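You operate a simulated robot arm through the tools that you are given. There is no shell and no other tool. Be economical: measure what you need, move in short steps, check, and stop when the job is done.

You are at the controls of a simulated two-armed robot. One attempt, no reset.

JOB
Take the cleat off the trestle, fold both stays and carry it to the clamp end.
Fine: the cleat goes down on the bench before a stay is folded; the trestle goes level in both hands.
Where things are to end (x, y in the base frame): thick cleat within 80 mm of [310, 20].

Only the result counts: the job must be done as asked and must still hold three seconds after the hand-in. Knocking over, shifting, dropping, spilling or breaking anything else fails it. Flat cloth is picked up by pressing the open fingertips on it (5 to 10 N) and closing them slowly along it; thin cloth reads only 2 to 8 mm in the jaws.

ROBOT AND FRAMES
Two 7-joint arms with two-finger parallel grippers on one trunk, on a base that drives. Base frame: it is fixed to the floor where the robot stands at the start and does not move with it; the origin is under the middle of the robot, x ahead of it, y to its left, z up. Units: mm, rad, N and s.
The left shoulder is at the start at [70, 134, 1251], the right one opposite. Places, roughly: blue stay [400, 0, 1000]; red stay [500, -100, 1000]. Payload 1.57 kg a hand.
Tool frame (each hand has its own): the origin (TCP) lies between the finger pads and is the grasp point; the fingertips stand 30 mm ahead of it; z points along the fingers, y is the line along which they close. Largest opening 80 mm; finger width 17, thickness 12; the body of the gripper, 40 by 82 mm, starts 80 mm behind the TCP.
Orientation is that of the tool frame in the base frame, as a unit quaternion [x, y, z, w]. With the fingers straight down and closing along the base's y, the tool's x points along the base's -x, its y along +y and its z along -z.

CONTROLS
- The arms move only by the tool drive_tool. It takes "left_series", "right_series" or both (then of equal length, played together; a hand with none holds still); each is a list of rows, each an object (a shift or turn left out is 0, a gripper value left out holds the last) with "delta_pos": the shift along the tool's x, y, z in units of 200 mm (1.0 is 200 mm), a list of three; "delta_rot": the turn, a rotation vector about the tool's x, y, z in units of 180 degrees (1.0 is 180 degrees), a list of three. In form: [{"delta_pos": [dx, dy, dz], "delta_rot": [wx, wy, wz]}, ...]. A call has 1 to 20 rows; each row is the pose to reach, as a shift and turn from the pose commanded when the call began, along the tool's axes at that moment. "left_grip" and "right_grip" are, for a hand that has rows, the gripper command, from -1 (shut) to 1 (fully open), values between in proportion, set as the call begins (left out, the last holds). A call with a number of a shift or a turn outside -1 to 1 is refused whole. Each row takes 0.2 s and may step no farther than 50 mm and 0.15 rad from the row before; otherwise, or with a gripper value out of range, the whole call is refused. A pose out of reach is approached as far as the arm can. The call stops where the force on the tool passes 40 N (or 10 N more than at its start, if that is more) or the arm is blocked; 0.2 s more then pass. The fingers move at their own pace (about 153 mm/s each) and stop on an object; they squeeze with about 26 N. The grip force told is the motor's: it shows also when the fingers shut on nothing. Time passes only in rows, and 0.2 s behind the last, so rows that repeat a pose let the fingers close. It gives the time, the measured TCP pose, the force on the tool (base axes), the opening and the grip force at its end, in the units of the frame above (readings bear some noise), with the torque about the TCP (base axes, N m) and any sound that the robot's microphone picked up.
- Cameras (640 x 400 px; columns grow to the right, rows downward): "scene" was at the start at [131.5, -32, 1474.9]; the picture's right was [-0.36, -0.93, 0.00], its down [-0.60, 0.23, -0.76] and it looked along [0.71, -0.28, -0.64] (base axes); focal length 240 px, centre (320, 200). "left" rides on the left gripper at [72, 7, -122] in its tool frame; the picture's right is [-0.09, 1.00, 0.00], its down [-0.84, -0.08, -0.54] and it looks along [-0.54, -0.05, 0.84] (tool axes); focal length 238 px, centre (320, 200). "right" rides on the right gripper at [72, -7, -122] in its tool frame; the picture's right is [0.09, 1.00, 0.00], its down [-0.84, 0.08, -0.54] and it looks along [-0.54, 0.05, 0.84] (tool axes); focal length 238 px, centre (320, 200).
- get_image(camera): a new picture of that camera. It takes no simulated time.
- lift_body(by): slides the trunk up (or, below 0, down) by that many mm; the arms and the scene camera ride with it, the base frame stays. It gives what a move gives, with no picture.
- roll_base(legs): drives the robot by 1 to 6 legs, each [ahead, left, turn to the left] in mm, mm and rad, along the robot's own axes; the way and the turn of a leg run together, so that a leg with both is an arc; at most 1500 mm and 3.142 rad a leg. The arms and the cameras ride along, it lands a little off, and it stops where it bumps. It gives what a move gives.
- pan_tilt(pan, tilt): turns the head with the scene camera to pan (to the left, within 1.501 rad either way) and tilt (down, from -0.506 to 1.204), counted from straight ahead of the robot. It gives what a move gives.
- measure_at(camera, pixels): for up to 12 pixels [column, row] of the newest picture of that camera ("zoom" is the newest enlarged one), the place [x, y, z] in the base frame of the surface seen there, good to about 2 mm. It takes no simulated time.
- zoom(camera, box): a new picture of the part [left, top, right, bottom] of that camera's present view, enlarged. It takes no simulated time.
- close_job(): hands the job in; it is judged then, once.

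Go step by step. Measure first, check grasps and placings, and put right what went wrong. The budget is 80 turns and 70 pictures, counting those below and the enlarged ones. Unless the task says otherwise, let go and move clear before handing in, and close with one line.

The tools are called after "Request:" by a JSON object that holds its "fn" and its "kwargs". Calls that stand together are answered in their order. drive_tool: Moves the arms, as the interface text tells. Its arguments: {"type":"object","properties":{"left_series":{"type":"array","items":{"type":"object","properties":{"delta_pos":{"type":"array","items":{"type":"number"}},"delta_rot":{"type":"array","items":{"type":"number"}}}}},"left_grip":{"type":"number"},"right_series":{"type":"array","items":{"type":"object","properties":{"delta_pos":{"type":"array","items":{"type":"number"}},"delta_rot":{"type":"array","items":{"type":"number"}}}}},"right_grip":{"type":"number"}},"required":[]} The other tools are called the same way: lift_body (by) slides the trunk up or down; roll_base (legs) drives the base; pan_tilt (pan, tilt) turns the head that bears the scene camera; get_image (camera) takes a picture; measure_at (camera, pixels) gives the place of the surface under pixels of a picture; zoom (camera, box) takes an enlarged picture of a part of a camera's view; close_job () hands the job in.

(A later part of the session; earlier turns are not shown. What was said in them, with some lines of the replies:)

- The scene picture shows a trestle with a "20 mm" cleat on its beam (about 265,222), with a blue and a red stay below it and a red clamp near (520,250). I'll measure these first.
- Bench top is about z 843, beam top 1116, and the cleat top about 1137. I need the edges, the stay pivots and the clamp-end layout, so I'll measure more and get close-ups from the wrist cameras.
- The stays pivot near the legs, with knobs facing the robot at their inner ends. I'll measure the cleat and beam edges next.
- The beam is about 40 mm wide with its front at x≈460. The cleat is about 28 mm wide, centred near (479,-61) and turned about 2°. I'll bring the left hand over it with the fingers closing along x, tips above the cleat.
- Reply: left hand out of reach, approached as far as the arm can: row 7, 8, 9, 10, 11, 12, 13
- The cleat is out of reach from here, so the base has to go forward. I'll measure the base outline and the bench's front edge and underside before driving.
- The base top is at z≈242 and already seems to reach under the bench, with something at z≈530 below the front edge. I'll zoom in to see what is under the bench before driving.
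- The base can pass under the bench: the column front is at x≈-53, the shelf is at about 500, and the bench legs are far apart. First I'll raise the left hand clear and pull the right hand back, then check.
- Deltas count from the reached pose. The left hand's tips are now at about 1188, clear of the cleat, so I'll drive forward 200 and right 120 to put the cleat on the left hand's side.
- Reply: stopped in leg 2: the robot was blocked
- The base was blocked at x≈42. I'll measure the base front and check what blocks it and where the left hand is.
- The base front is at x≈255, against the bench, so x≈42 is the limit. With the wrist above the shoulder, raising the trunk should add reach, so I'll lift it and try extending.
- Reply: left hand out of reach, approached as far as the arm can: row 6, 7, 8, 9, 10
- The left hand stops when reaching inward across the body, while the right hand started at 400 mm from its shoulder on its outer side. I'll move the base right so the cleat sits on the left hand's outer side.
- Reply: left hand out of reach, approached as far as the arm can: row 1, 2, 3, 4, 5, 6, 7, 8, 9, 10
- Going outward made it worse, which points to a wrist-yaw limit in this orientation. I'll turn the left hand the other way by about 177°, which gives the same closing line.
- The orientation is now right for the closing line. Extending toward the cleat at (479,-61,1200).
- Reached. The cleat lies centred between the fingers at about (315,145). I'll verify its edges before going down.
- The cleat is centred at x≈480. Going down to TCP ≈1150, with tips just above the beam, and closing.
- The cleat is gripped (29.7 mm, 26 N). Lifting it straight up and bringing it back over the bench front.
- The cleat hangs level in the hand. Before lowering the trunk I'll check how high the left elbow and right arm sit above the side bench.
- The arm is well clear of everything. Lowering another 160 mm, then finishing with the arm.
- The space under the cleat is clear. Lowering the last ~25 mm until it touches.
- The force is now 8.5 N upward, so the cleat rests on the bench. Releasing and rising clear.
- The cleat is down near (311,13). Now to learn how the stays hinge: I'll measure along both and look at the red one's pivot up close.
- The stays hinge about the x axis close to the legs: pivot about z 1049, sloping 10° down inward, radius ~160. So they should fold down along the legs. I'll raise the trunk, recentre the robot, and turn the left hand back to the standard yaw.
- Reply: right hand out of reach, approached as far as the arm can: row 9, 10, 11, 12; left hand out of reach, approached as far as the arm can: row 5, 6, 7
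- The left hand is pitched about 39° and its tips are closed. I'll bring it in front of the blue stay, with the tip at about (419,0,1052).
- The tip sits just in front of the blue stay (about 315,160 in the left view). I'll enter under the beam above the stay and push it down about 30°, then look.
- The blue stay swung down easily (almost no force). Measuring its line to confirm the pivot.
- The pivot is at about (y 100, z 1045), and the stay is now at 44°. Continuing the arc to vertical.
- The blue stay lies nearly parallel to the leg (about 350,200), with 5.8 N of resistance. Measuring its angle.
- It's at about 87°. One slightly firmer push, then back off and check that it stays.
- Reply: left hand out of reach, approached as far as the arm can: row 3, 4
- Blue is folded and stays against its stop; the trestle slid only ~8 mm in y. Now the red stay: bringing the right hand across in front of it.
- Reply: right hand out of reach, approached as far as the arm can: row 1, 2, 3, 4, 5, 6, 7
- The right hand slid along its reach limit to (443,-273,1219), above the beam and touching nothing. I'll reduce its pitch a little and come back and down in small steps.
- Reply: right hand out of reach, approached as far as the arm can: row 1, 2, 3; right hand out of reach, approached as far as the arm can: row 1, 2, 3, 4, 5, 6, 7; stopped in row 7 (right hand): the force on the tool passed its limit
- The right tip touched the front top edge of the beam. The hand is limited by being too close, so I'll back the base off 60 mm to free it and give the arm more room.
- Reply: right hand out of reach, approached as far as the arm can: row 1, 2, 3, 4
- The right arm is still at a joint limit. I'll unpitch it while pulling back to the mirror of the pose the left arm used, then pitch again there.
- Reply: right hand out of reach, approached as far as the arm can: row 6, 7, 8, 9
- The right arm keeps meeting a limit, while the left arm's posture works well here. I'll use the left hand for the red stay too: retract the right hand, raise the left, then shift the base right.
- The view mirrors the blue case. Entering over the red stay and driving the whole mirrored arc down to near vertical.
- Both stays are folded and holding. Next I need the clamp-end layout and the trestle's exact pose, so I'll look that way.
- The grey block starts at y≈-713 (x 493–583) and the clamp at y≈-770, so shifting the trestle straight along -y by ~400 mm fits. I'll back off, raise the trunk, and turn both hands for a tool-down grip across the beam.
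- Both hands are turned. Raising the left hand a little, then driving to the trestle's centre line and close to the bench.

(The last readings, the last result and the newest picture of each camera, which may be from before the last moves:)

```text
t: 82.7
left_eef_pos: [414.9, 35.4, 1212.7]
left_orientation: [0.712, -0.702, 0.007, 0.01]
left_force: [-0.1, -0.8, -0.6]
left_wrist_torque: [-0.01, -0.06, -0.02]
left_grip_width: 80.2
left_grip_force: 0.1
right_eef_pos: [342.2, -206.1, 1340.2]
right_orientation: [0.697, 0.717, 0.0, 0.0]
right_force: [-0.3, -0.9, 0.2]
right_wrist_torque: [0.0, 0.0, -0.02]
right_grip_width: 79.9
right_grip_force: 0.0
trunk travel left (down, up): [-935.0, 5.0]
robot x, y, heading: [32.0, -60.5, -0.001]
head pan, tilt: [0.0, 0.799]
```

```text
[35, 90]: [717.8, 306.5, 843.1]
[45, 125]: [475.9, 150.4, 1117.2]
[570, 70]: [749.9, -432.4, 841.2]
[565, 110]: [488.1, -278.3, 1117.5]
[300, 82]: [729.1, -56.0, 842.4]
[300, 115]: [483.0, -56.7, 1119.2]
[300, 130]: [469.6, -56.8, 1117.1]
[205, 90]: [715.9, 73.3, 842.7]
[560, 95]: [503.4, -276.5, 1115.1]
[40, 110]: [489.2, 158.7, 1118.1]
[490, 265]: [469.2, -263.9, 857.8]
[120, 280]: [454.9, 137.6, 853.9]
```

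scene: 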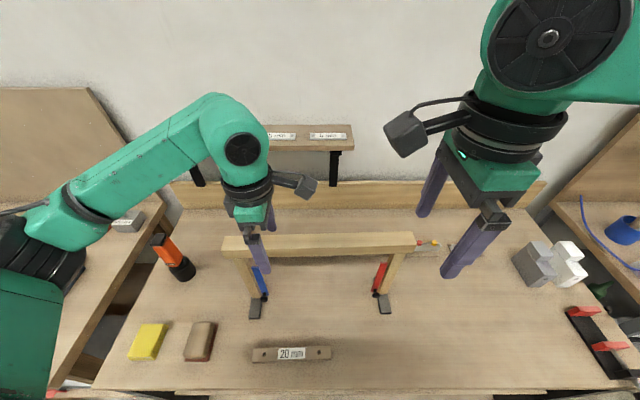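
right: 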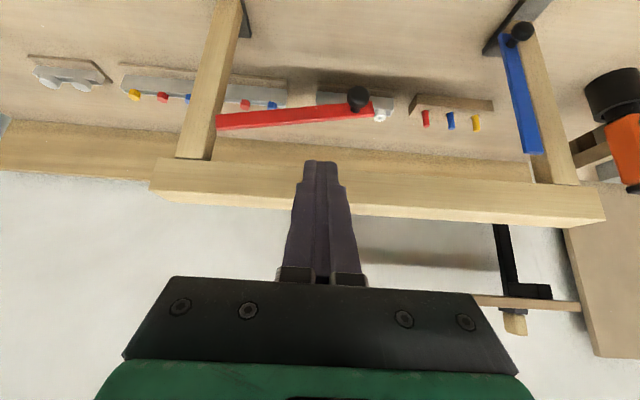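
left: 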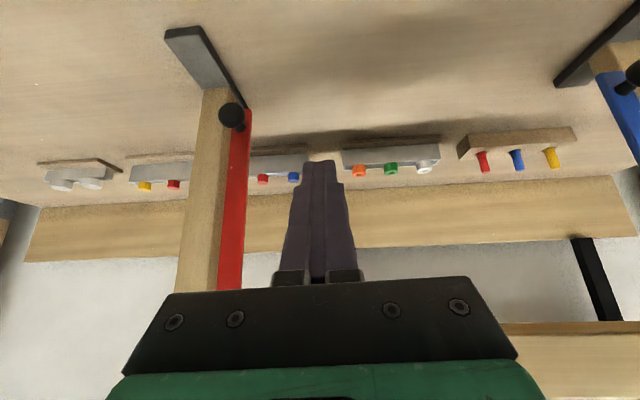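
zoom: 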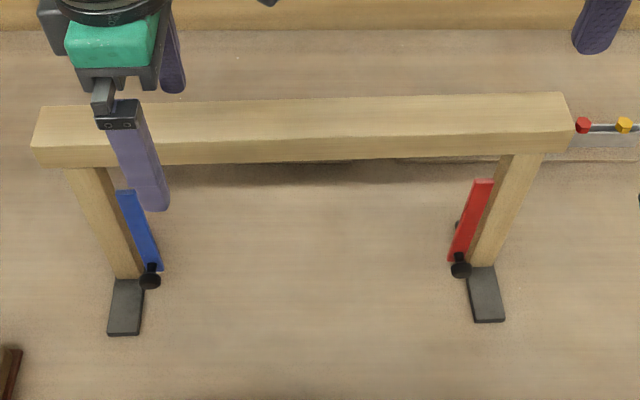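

Both stays show folded along the legs (blue 140,230; red 470,220 in the zoom). The beam runs y 160 to -282, centre x≈480-0.03·(y+61). I'll move both hands over it, left at y 110 and right at y -230, tips above the beam.

Request:
{"fn": "drive_tool", "kwargs": {"left_series": [{"delta_pos": [-0.046, -0.038, 0.02]}, {"delta_pos": [-0.092, -0.077, 0.04]}, {"delta_pos": [-0.138, -0.115, 0.06]}, {"delta_pos": [-0.185, -0.153, 0.08]}, {"delta_pos": [-0.231, -0.192, 0.1]}, {"delta_pos": [-0.277, -0.23, 0.12]}, {"delta_pos": [-0.323, -0.269, 0.14]}, {"delta_pos": [-0.369, -0.307, 0.165]}, {"delta_pos": [-0.369, -0.307, 0.165]}], "right_series": [{"delta_pos": [-0.017, 0.089, 0.1]}, {"delta_pos": [-0.035, 0.178, 0.2]}, {"delta_pos": [-0.052, 0.268, 0.3]}, {"delta_pos": [-0.07, 0.357, 0.4]}, {"delta_pos": [-0.087, 0.446, 0.5]}, {"delta_pos": [-0.105, 0.535, 0.6]}, {"delta_pos": [-0.122, 0.625, 0.7]}, {"delta_pos": [-0.14, 0.714, 0.8]}, {"delta_pos": [-0.14, 0.714, 0.8]}]}}

Request:
{"fn": "get_image", "kwargs": {"camera": "right"}}

Request:
{"fn": "get_image", "kwargs": {"camera": "left"}}

```text
t: 84.7
left_eef_pos: [472.0, 107.4, 1177.7]
left_orientation: [0.712, -0.702, 0.009, 0.009]
left_force: [0.0, -0.3, 0.4]
left_wrist_torque: [0.0, 0.01, 0.02]
left_grip_width: 79.9
left_grip_force: 0.1
right_eef_pos: [486.0, -229.2, 1182.3]
right_orientation: [0.697, 0.717, 0.001, 0.001]
right_force: [0.5, 0.8, 1.0]
right_wrist_torque: [-0.04, -0.04, 0.01]
right_grip_width: 80.1
right_grip_force: 0.1
trunk travel left (down, up): [-935.0, 5.0]
robot x, y, heading: [28.8, -57.1, -0.004]
head pan, tilt: [0.0, 0.799]
```

```text
25 pictures are left
```

right: 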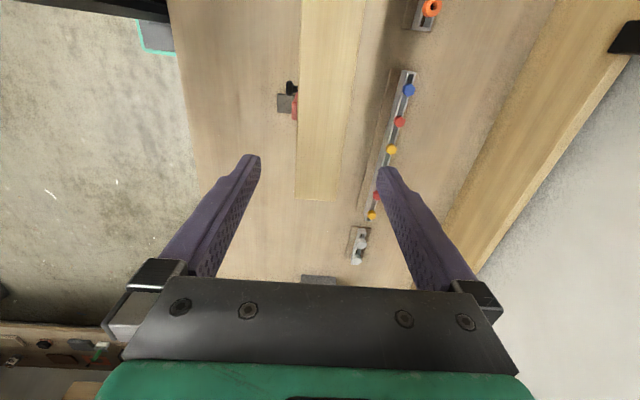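

```text
24 pictures are left
```

left: 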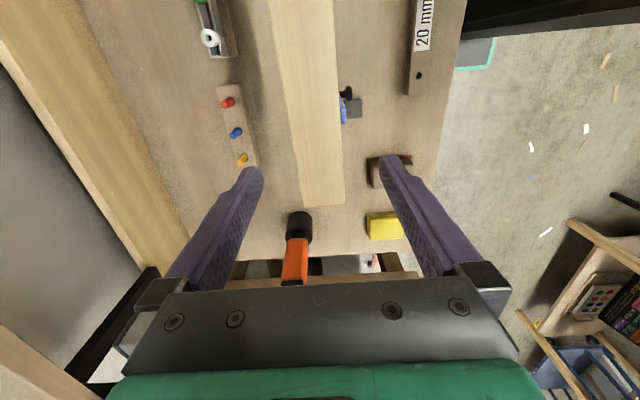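

Both beams edges sit between the fingers. Descending to TCP ≈1107.

Request:
{"fn": "drive_tool", "kwargs": {"left_series": [{"delta_pos": [0, 0, 0.09]}, {"delta_pos": [0, 0, 0.18]}, {"delta_pos": [0, 0, 0.27]}, {"delta_pos": [0, 0, 0.352]}, {"delta_pos": [0, 0, 0.352]}], "right_series": [{"delta_pos": [0, 0, 0.1]}, {"delta_pos": [0, 0, 0.2]}, {"delta_pos": [0, 0, 0.3]}, {"delta_pos": [0, 0, 0.375]}, {"delta_pos": [0, 0, 0.375]}]}}

Request:
{"fn": "get_image", "kwargs": {"camera": "scene"}}

```text
t: 85.9
left_eef_pos: [475.0, 107.8, 1106.3]
left_orientation: [0.712, -0.702, 0.008, 0.009]
left_force: [-0.4, -0.5, 0.1]
left_wrist_torque: [0.01, 0.0, 0.04]
left_grip_width: 80.0
left_grip_force: 0.2
right_eef_pos: [487.7, -228.9, 1105.6]
right_orientation: [0.697, 0.717, 0.001, -0.001]
right_force: [0.4, 1.1, 0.7]
right_wrist_torque: [0.02, 0.01, 0.0]
right_grip_width: 80.0
right_grip_force: 0.1
trunk travel left (down, up): [-935.0, 5.0]
robot x, y, heading: [31.5, -58.0, -0.002]
head pan, tilt: [0.0, 0.799]
```

```text
23 pictures are left
```

scene: 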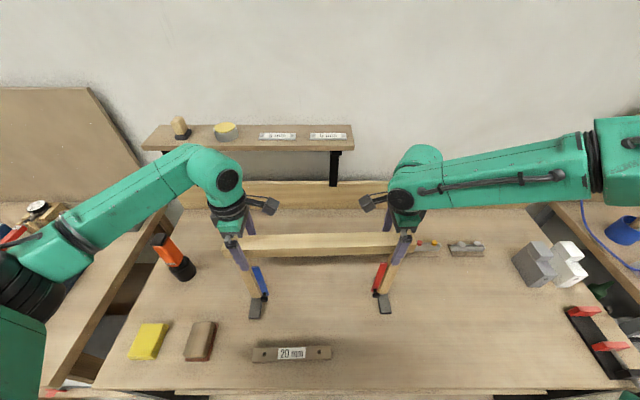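

Straddling correctly. Closing both grippers.

Request:
{"fn": "drive_tool", "kwargs": {"left_series": [{"delta_pos": [0, 0, 0]}, {"delta_pos": [0, 0, 0]}, {"delta_pos": [0, 0, 0]}, {"delta_pos": [0, 0, 0]}], "right_series": [{"delta_pos": [0, 0, 0]}, {"delta_pos": [0, 0, 0]}, {"delta_pos": [0, 0, 0]}, {"delta_pos": [0, 0, 0]}], "left_grip": -1, "right_grip": -1}}

```text
t: 86.9
left_eef_pos: [474.7, 107.2, 1109.0]
left_orientation: [0.713, -0.701, 0.008, 0.01]
left_force: [5.3, -1.4, -0.3]
left_wrist_torque: [-0.05, -0.21, 0.81]
left_grip_width: 40.4
left_grip_force: 26.0
right_eef_pos: [486.7, -229.5, 1106.6]
right_orientation: [0.696, 0.718, -0.001, 0.0]
right_force: [-8.5, 0.0, 3.7]
right_wrist_torque: [0.13, 0.5, 0.6]
right_grip_width: 40.1
right_grip_force: 25.7
trunk travel left (down, up): [-935.0, 5.0]
robot x, y, heading: [33.6, -56.7, -0.001]
head pan, tilt: [0.0, 0.799]
```

Both grip the beam (40 mm, 26 N). Lifting level with both arms by 40 mm.

Request:
{"fn": "drive_tool", "kwargs": {"left_series": [{"delta_pos": [0, 0, -0.03]}, {"delta_pos": [0, 0, -0.06]}, {"delta_pos": [0, 0, -0.09]}, {"delta_pos": [0, 0, -0.12]}, {"delta_pos": [0, 0, -0.15]}, {"delta_pos": [0, 0, -0.18]}, {"delta_pos": [0, 0, -0.2]}], "right_series": [{"delta_pos": [0, 0, -0.03]}, {"delta_pos": [0, 0, -0.06]}, {"delta_pos": [0, 0, -0.09]}, {"delta_pos": [0, 0, -0.12]}, {"delta_pos": [0, 0, -0.15]}, {"delta_pos": [0, 0, -0.18]}, {"delta_pos": [0, 0, -0.2]}]}}

Request:
{"fn": "get_image", "kwargs": {"camera": "scene"}}

```text
t: 88.5
left_eef_pos: [476.1, 107.9, 1147.1]
left_orientation: [0.712, -0.703, 0.008, 0.009]
left_force: [1.0, -5.6, -6.9]
left_wrist_torque: [0.47, -0.52, 0.27]
left_grip_width: 40.1
left_grip_force: 26.0
right_eef_pos: [486.6, -228.9, 1146.2]
right_orientation: [0.697, 0.717, 0.002, 0.0]
right_force: [-1.5, 5.1, -4.3]
right_wrist_torque: [-0.05, 0.44, -0.11]
right_grip_width: 40.1
right_grip_force: 25.8
trunk travel left (down, up): [-935.0, 5.0]
robot x, y, heading: [32.9, -59.8, -0.002]
head pan, tilt: [0.0, 0.799]
```

```text
22 pictures are left
```

scene: 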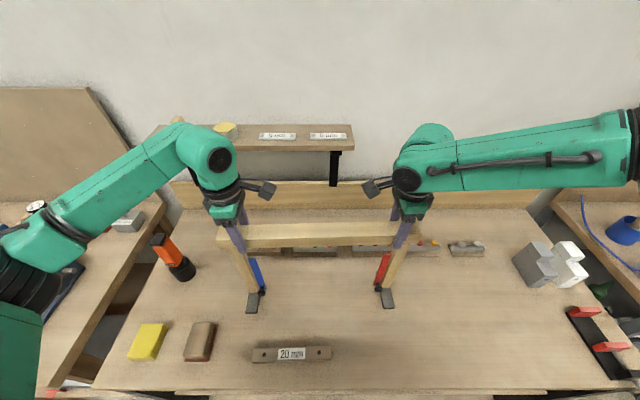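

Lifted level. Before rolling right, I'll check the right elbow's extent against the side bench's backboard.

Request:
{"fn": "measure_at", "kwargs": {"camera": "scene", "pixels": [[625, 145], [595, 150], [638, 150], [610, 180], [570, 185], [620, 225], [600, 250], [585, 310], [565, 310], [540, 250], [388, 305], [255, 310]]}}

Request:
{"fn": "pan_tilt", "kwargs": {"pan": -0.9, "tilt": 0.4}}

Request:
{"fn": "get_image", "kwargs": {"camera": "scene"}}

```text
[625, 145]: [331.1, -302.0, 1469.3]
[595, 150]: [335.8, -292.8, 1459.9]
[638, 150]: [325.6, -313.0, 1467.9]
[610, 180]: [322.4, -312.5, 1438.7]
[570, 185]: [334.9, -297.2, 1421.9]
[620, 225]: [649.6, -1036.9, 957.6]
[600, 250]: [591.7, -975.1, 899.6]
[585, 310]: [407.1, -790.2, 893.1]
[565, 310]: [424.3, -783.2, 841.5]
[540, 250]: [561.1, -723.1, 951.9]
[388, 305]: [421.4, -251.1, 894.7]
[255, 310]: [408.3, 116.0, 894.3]
```

```text
t: 89.7
left_eef_pos: [475.6, 107.5, 1148.2]
left_orientation: [0.712, -0.702, 0.008, 0.01]
left_force: [1.9, -14.4, -9.8]
left_wrist_torque: [0.52, -0.31, 0.51]
left_grip_width: 40.0
left_grip_force: 26.6
right_eef_pos: [486.3, -230.1, 1145.3]
right_orientation: [0.696, 0.718, 0.001, 0.0]
right_force: [-1.8, 15.2, -1.2]
right_wrist_torque: [0.76, 0.28, -0.01]
right_grip_width: 39.9
right_grip_force: 25.8
trunk travel left (down, up): [-935.0, 5.0]
robot x, y, heading: [31.8, -61.1, -0.001]
head pan, tilt: [-0.901, 0.4]
```

```text
21 pictures are left
```

scene: 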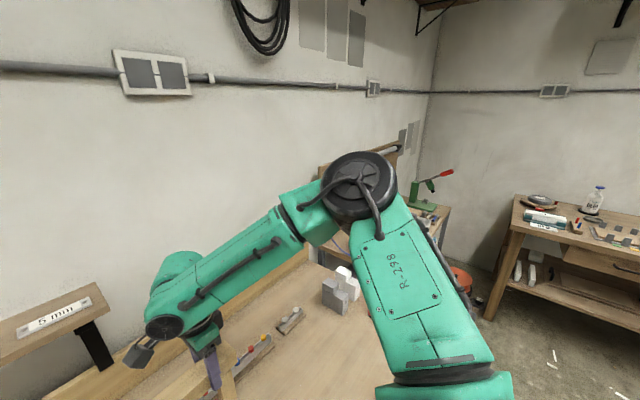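

The elbow is at about (300,-400,1470), clear of everything to the right. Rolling right 200 mm with the trestle.

Request:
{"fn": "roll_base", "kwargs": {"legs": [[0, -100, 0], [0, -100, 0]]}}

Request:
{"fn": "pan_tilt", "kwargs": {"pan": -0.3, "tilt": 0.8}}

Request:
{"fn": "get_image", "kwargs": {"camera": "scene"}}

```text
t: 91.6
left_eef_pos: [475.7, -81.1, 1146.6]
left_orientation: [0.713, -0.701, 0.01, 0.013]
left_force: [1.5, -18.6, -3.8]
left_wrist_torque: [-0.44, -0.35, 0.54]
left_grip_width: 40.1
left_grip_force: 26.3
right_eef_pos: [488.3, -418.6, 1146.0]
right_orientation: [0.696, 0.718, -0.003, 0.002]
right_force: [-2.0, 21.2, -7.5]
right_wrist_torque: [-0.02, 0.27, -0.02]
right_grip_width: 40.1
right_grip_force: 25.7
trunk travel left (down, up): [-935.0, 5.0]
robot x, y, heading: [27.8, -258.7, 0.002]
head pan, tilt: [-0.901, 0.4]
```

```text
t: 92.6
left_eef_pos: [476.2, -90.0, 1147.4]
left_orientation: [0.713, -0.701, 0.007, 0.009]
left_force: [-0.4, -1.3, -6.2]
left_wrist_torque: [0.09, -0.31, 0.52]
left_grip_width: 40.0
left_grip_force: 26.0
right_eef_pos: [486.2, -427.7, 1145.9]
right_orientation: [0.695, 0.719, 0.001, -0.001]
right_force: [-0.4, 1.6, -5.4]
right_wrist_torque: [0.0, 0.29, -0.33]
right_grip_width: 40.1
right_grip_force: 25.6
trunk travel left (down, up): [-935.0, 5.0]
robot x, y, heading: [31.8, -260.0, 0.002]
head pan, tilt: [-0.3, 0.799]
```

```text
20 pictures are left
```

scene: 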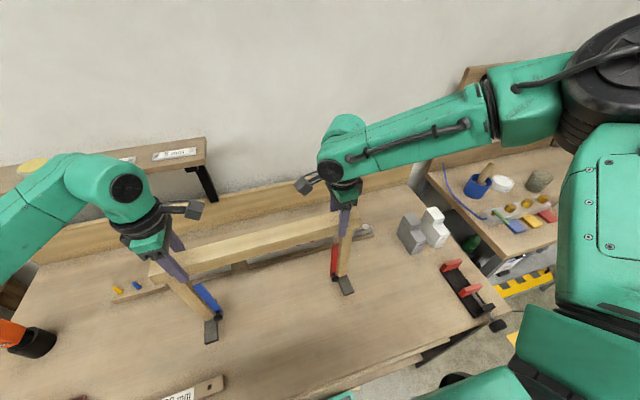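

Steady and level. Rolling another 200 mm, which leaves ~45 mm to the grey block.

Request:
{"fn": "roll_base", "kwargs": {"legs": [[0, -100, 0], [0, -100, 0]]}}

Request:
{"fn": "get_image", "kwargs": {"camera": "scene"}}

```text
t: 94.5
left_eef_pos: [477.1, -284.1, 1145.9]
left_orientation: [0.712, -0.702, 0.009, 0.012]
left_force: [0.9, -0.1, -5.4]
left_wrist_torque: [-0.11, -0.56, 0.34]
left_grip_width: 40.4
left_grip_force: 25.9
right_eef_pos: [486.4, -622.9, 1146.5]
right_orientation: [0.697, 0.717, -0.003, 0.002]
right_force: [0.3, 1.8, -5.5]
right_wrist_torque: [0.14, 0.47, -0.13]
right_grip_width: 40.0
right_grip_force: 26.1
trunk travel left (down, up): [-935.0, 5.0]
robot x, y, heading: [27.5, -457.2, 0.003]
head pan, tilt: [-0.3, 0.799]
```

```text
19 pictures are left
```

scene: 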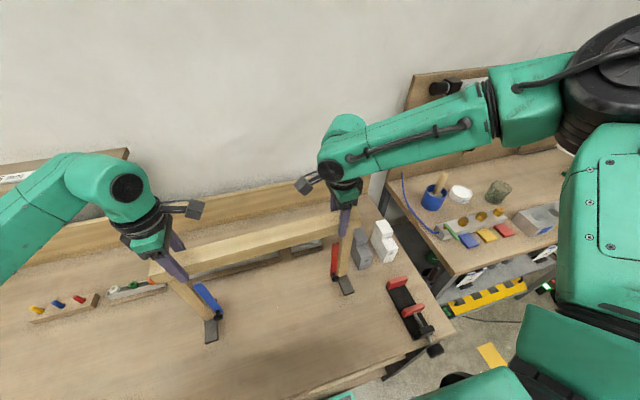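

Near the clamp end now. Checking clearances between the feet, blocks and rails before lowering.

Request:
{"fn": "zoom", "kwargs": {"camera": "scene", "box": [290, 190, 460, 350]}}

Request:
{"fn": "measure_at", "kwargs": {"camera": "scene", "pixels": [[346, 285], [352, 290], [342, 295], [353, 262], [356, 240], [393, 300], [345, 255], [340, 225], [300, 248], [160, 285], [212, 335]]}}

```text
2.50 times, centred on (375, 270) of scene
```

zoom: 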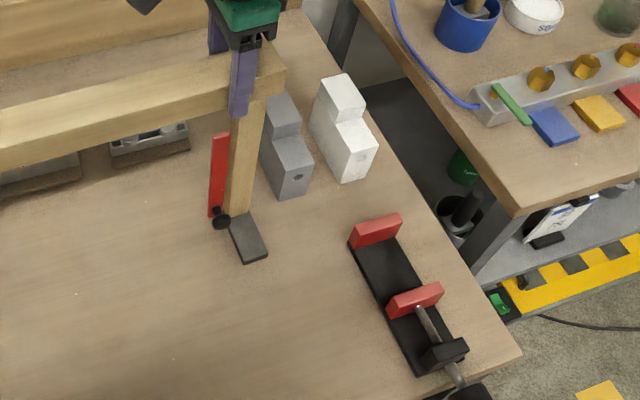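

```text
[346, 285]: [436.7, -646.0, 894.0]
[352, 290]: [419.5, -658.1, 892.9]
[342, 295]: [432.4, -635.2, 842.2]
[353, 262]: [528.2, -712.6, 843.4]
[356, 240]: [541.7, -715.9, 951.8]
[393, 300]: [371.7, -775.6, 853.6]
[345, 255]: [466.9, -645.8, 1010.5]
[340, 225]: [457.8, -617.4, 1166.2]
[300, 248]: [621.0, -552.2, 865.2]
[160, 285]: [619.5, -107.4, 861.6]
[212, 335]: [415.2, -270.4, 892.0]
```

The foot edge is at y≈-660 and the block at -713, with the rails at x≈620 clear. Lowering both together 40 mm onto the bench.

Request:
{"fn": "drive_tool", "kwargs": {"left_series": [{"delta_pos": [0, 0, 0.04]}, {"delta_pos": [0, 0, 0.08]}, {"delta_pos": [0, 0, 0.12]}, {"delta_pos": [0, 0, 0.15]}, {"delta_pos": [0, 0, 0.17]}, {"delta_pos": [0, 0, 0.18]}, {"delta_pos": [0, 0, 0.18]}], "right_series": [{"delta_pos": [0, 0, 0.04]}, {"delta_pos": [0, 0, 0.08]}, {"delta_pos": [0, 0, 0.12]}, {"delta_pos": [0, 0, 0.15]}, {"delta_pos": [0, 0, 0.17]}, {"delta_pos": [0, 0, 0.18]}, {"delta_pos": [0, 0, 0.18]}]}}

Request:
{"fn": "drive_tool", "kwargs": {"left_series": [{"delta_pos": [0, 0, 0.01]}, {"delta_pos": [0, 0, 0.02]}, {"delta_pos": [0, 0, 0.025]}, {"delta_pos": [0, 0, 0.025]}], "right_series": [{"delta_pos": [0, 0, 0.01]}, {"delta_pos": [0, 0, 0.02]}, {"delta_pos": [0, 0, 0.025]}, {"delta_pos": [0, 0, 0.025]}]}}

```text
t: 96.1
left_eef_pos: [476.1, -293.0, 1111.1]
left_orientation: [0.713, -0.702, 0.008, 0.009]
left_force: [2.3, 4.9, -6.9]
left_wrist_torque: [0.23, -0.25, 0.87]
left_grip_width: 39.9
left_grip_force: 26.7
right_eef_pos: [485.8, -629.2, 1108.7]
right_orientation: [0.696, 0.718, -0.001, 0.0]
right_force: [-3.5, -4.6, -5.1]
right_wrist_torque: [0.03, 0.19, 0.36]
right_grip_width: 39.9
right_grip_force: 26.1
trunk travel left (down, up): [-935.0, 5.0]
robot x, y, heading: [35.2, -460.3, -0.0]
head pan, tilt: [-0.3, 0.799]
```

```text
t: 97.1
left_eef_pos: [475.4, -290.5, 1109.6]
left_orientation: [0.713, -0.701, 0.009, 0.008]
left_force: [8.3, 17.4, 8.8]
left_wrist_torque: [0.13, -0.12, 0.67]
left_grip_width: 40.1
left_grip_force: 25.9
right_eef_pos: [485.3, -628.0, 1106.6]
right_orientation: [0.697, 0.717, 0.001, 0.001]
right_force: [-1.5, -17.4, 14.7]
right_wrist_torque: [-0.52, 0.67, 0.08]
right_grip_width: 40.0
right_grip_force: 25.9
trunk travel left (down, up): [-935.0, 5.0]
robot x, y, heading: [29.7, -458.6, -0.007]
head pan, tilt: [-0.3, 0.799]
```

Both hands now read upward force (9 and 15 N), so the feet are on the bench. Opening both and rising straight up.

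Request:
{"fn": "drive_tool", "kwargs": {"left_series": [{"delta_pos": [0, 0, 0]}, {"delta_pos": [0, 0, 0]}, {"delta_pos": [0, 0, 0]}, {"delta_pos": [0, 0, -0.1]}, {"delta_pos": [0, 0, -0.25]}, {"delta_pos": [0, 0, -0.4]}, {"delta_pos": [0, 0, -0.45]}], "right_series": [{"delta_pos": [0, 0, 0]}, {"delta_pos": [0, 0, 0]}, {"delta_pos": [0, 0, 0]}, {"delta_pos": [0, 0, -0.1]}, {"delta_pos": [0, 0, -0.25]}, {"delta_pos": [0, 0, -0.4]}, {"delta_pos": [0, 0, -0.45]}], "left_grip": 1, "right_grip": 1}}

Request:
{"fn": "get_image", "kwargs": {"camera": "scene"}}

```text
t: 98.7
left_eef_pos: [474.9, -290.5, 1195.3]
left_orientation: [0.713, -0.702, 0.007, 0.01]
left_force: [0.7, 0.4, -0.3]
left_wrist_torque: [-0.02, 0.01, 0.01]
left_grip_width: 80.0
left_grip_force: 0.1
right_eef_pos: [482.9, -628.4, 1195.1]
right_orientation: [0.696, 0.718, 0.0, 0.0]
right_force: [-0.2, -0.7, 0.0]
right_wrist_torque: [0.03, -0.01, 0.01]
right_grip_width: 79.9
right_grip_force: 0.1
trunk travel left (down, up): [-935.0, 5.0]
robot x, y, heading: [31.6, -463.4, -0.004]
head pan, tilt: [-0.3, 0.799]
```

```text
17 pictures are left
```

scene: 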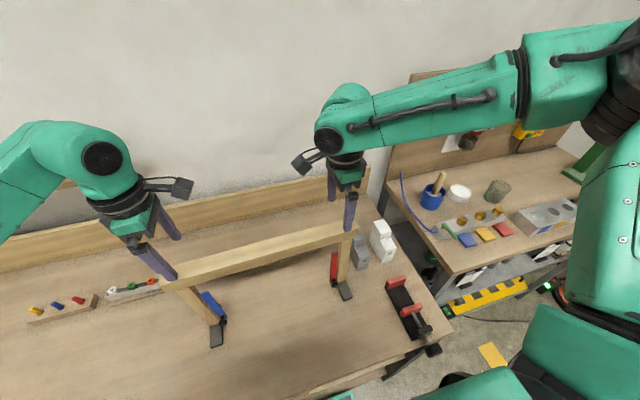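

The trestle stands free at the clamp end. Backing the hands clear and checking the stays and cleat.

Request:
{"fn": "roll_base", "kwargs": {"legs": [[-200, 0, 0]]}}

Request:
{"fn": "pan_tilt", "kwargs": {"pan": 0.25, "tilt": 0.75}}

Request:
{"fn": "get_image", "kwargs": {"camera": "scene"}}

```text
t: 100.2
left_eef_pos: [285.1, -289.0, 1191.9]
left_orientation: [0.714, -0.7, 0.006, 0.011]
left_force: [1.1, -0.3, -0.1]
left_wrist_torque: [-0.02, 0.03, 0.01]
left_grip_width: 79.9
left_grip_force: 0.0
right_eef_pos: [296.4, -626.2, 1192.3]
right_orientation: [0.695, 0.719, 0.0, -0.001]
right_force: [-0.2, 0.2, 0.0]
right_wrist_torque: [0.02, 0.05, -0.01]
right_grip_width: 80.2
right_grip_force: 0.0
trunk travel left (down, up): [-935.0, 5.0]
robot x, y, heading: [-156.5, -456.0, 0.004]
head pan, tilt: [-0.3, 0.799]
```

```text
t: 101.2
left_eef_pos: [280.6, -288.3, 1195.0]
left_orientation: [0.714, -0.7, 0.009, 0.009]
left_force: [-0.4, -0.3, -0.2]
left_wrist_torque: [-0.01, 0.01, -0.01]
left_grip_width: 79.8
left_grip_force: 0.1
right_eef_pos: [290.8, -624.5, 1196.3]
right_orientation: [0.695, 0.719, 0.001, 0.0]
right_force: [-0.5, 0.9, 0.5]
right_wrist_torque: [0.0, -0.01, 0.01]
right_grip_width: 79.8
right_grip_force: 0.0
trunk travel left (down, up): [-935.0, 5.0]
robot x, y, heading: [-160.8, -457.8, 0.001]
head pan, tilt: [0.25, 0.75]
```

```text
16 pictures are left
```

scene: 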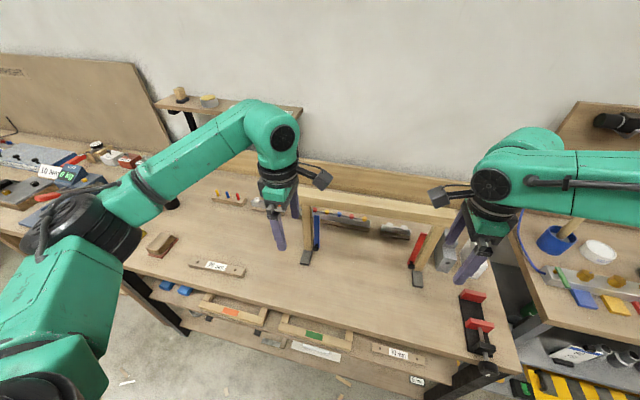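

Request:
{"fn": "zoom", "kwargs": {"camera": "scene", "box": [270, 180, 470, 300]}}

Request:
{"fn": "measure_at", "kwargs": {"camera": "zoom", "pixels": [[151, 115], [149, 140], [147, 180], [146, 200], [470, 180], [460, 215], [448, 245], [443, 265], [490, 180], [478, 260], [100, 240], [470, 315]]}}

Request:
{"fn": "measure_at", "kwargs": {"camera": "scene", "pixels": [[192, 263], [243, 270], [217, 267]]}}

```text
3.20 times, centred on (370, 240) of scene
```

zoom: 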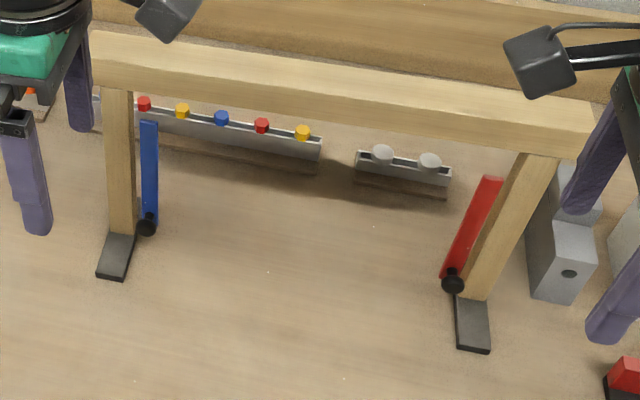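

```text
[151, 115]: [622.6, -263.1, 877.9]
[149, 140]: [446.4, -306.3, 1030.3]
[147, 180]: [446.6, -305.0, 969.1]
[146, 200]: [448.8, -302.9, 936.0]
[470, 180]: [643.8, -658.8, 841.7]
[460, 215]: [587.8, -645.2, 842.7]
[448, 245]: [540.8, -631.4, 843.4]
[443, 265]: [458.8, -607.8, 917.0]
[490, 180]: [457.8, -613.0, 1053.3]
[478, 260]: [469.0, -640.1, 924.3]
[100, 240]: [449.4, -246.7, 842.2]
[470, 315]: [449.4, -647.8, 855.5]
```

```text
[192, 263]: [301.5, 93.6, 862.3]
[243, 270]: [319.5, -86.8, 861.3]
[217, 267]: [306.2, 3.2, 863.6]
```

The cleat rests at about (310, 5), both stays stand within ~2–3° of vertical along their legs, and the trestle stands at the clamp end with nothing else disturbed and both hands clear. Handing in.

Request:
{"fn": "close_job", "kwargs": {}}

```text
The job is handed in.
```

The job is handed in: the thick cleat is on the bench at about (310, 5), both stays are folded down along their legs, and the trestle stands at the clamp end, centred near y −455 and about 50 mm short of the grey block.
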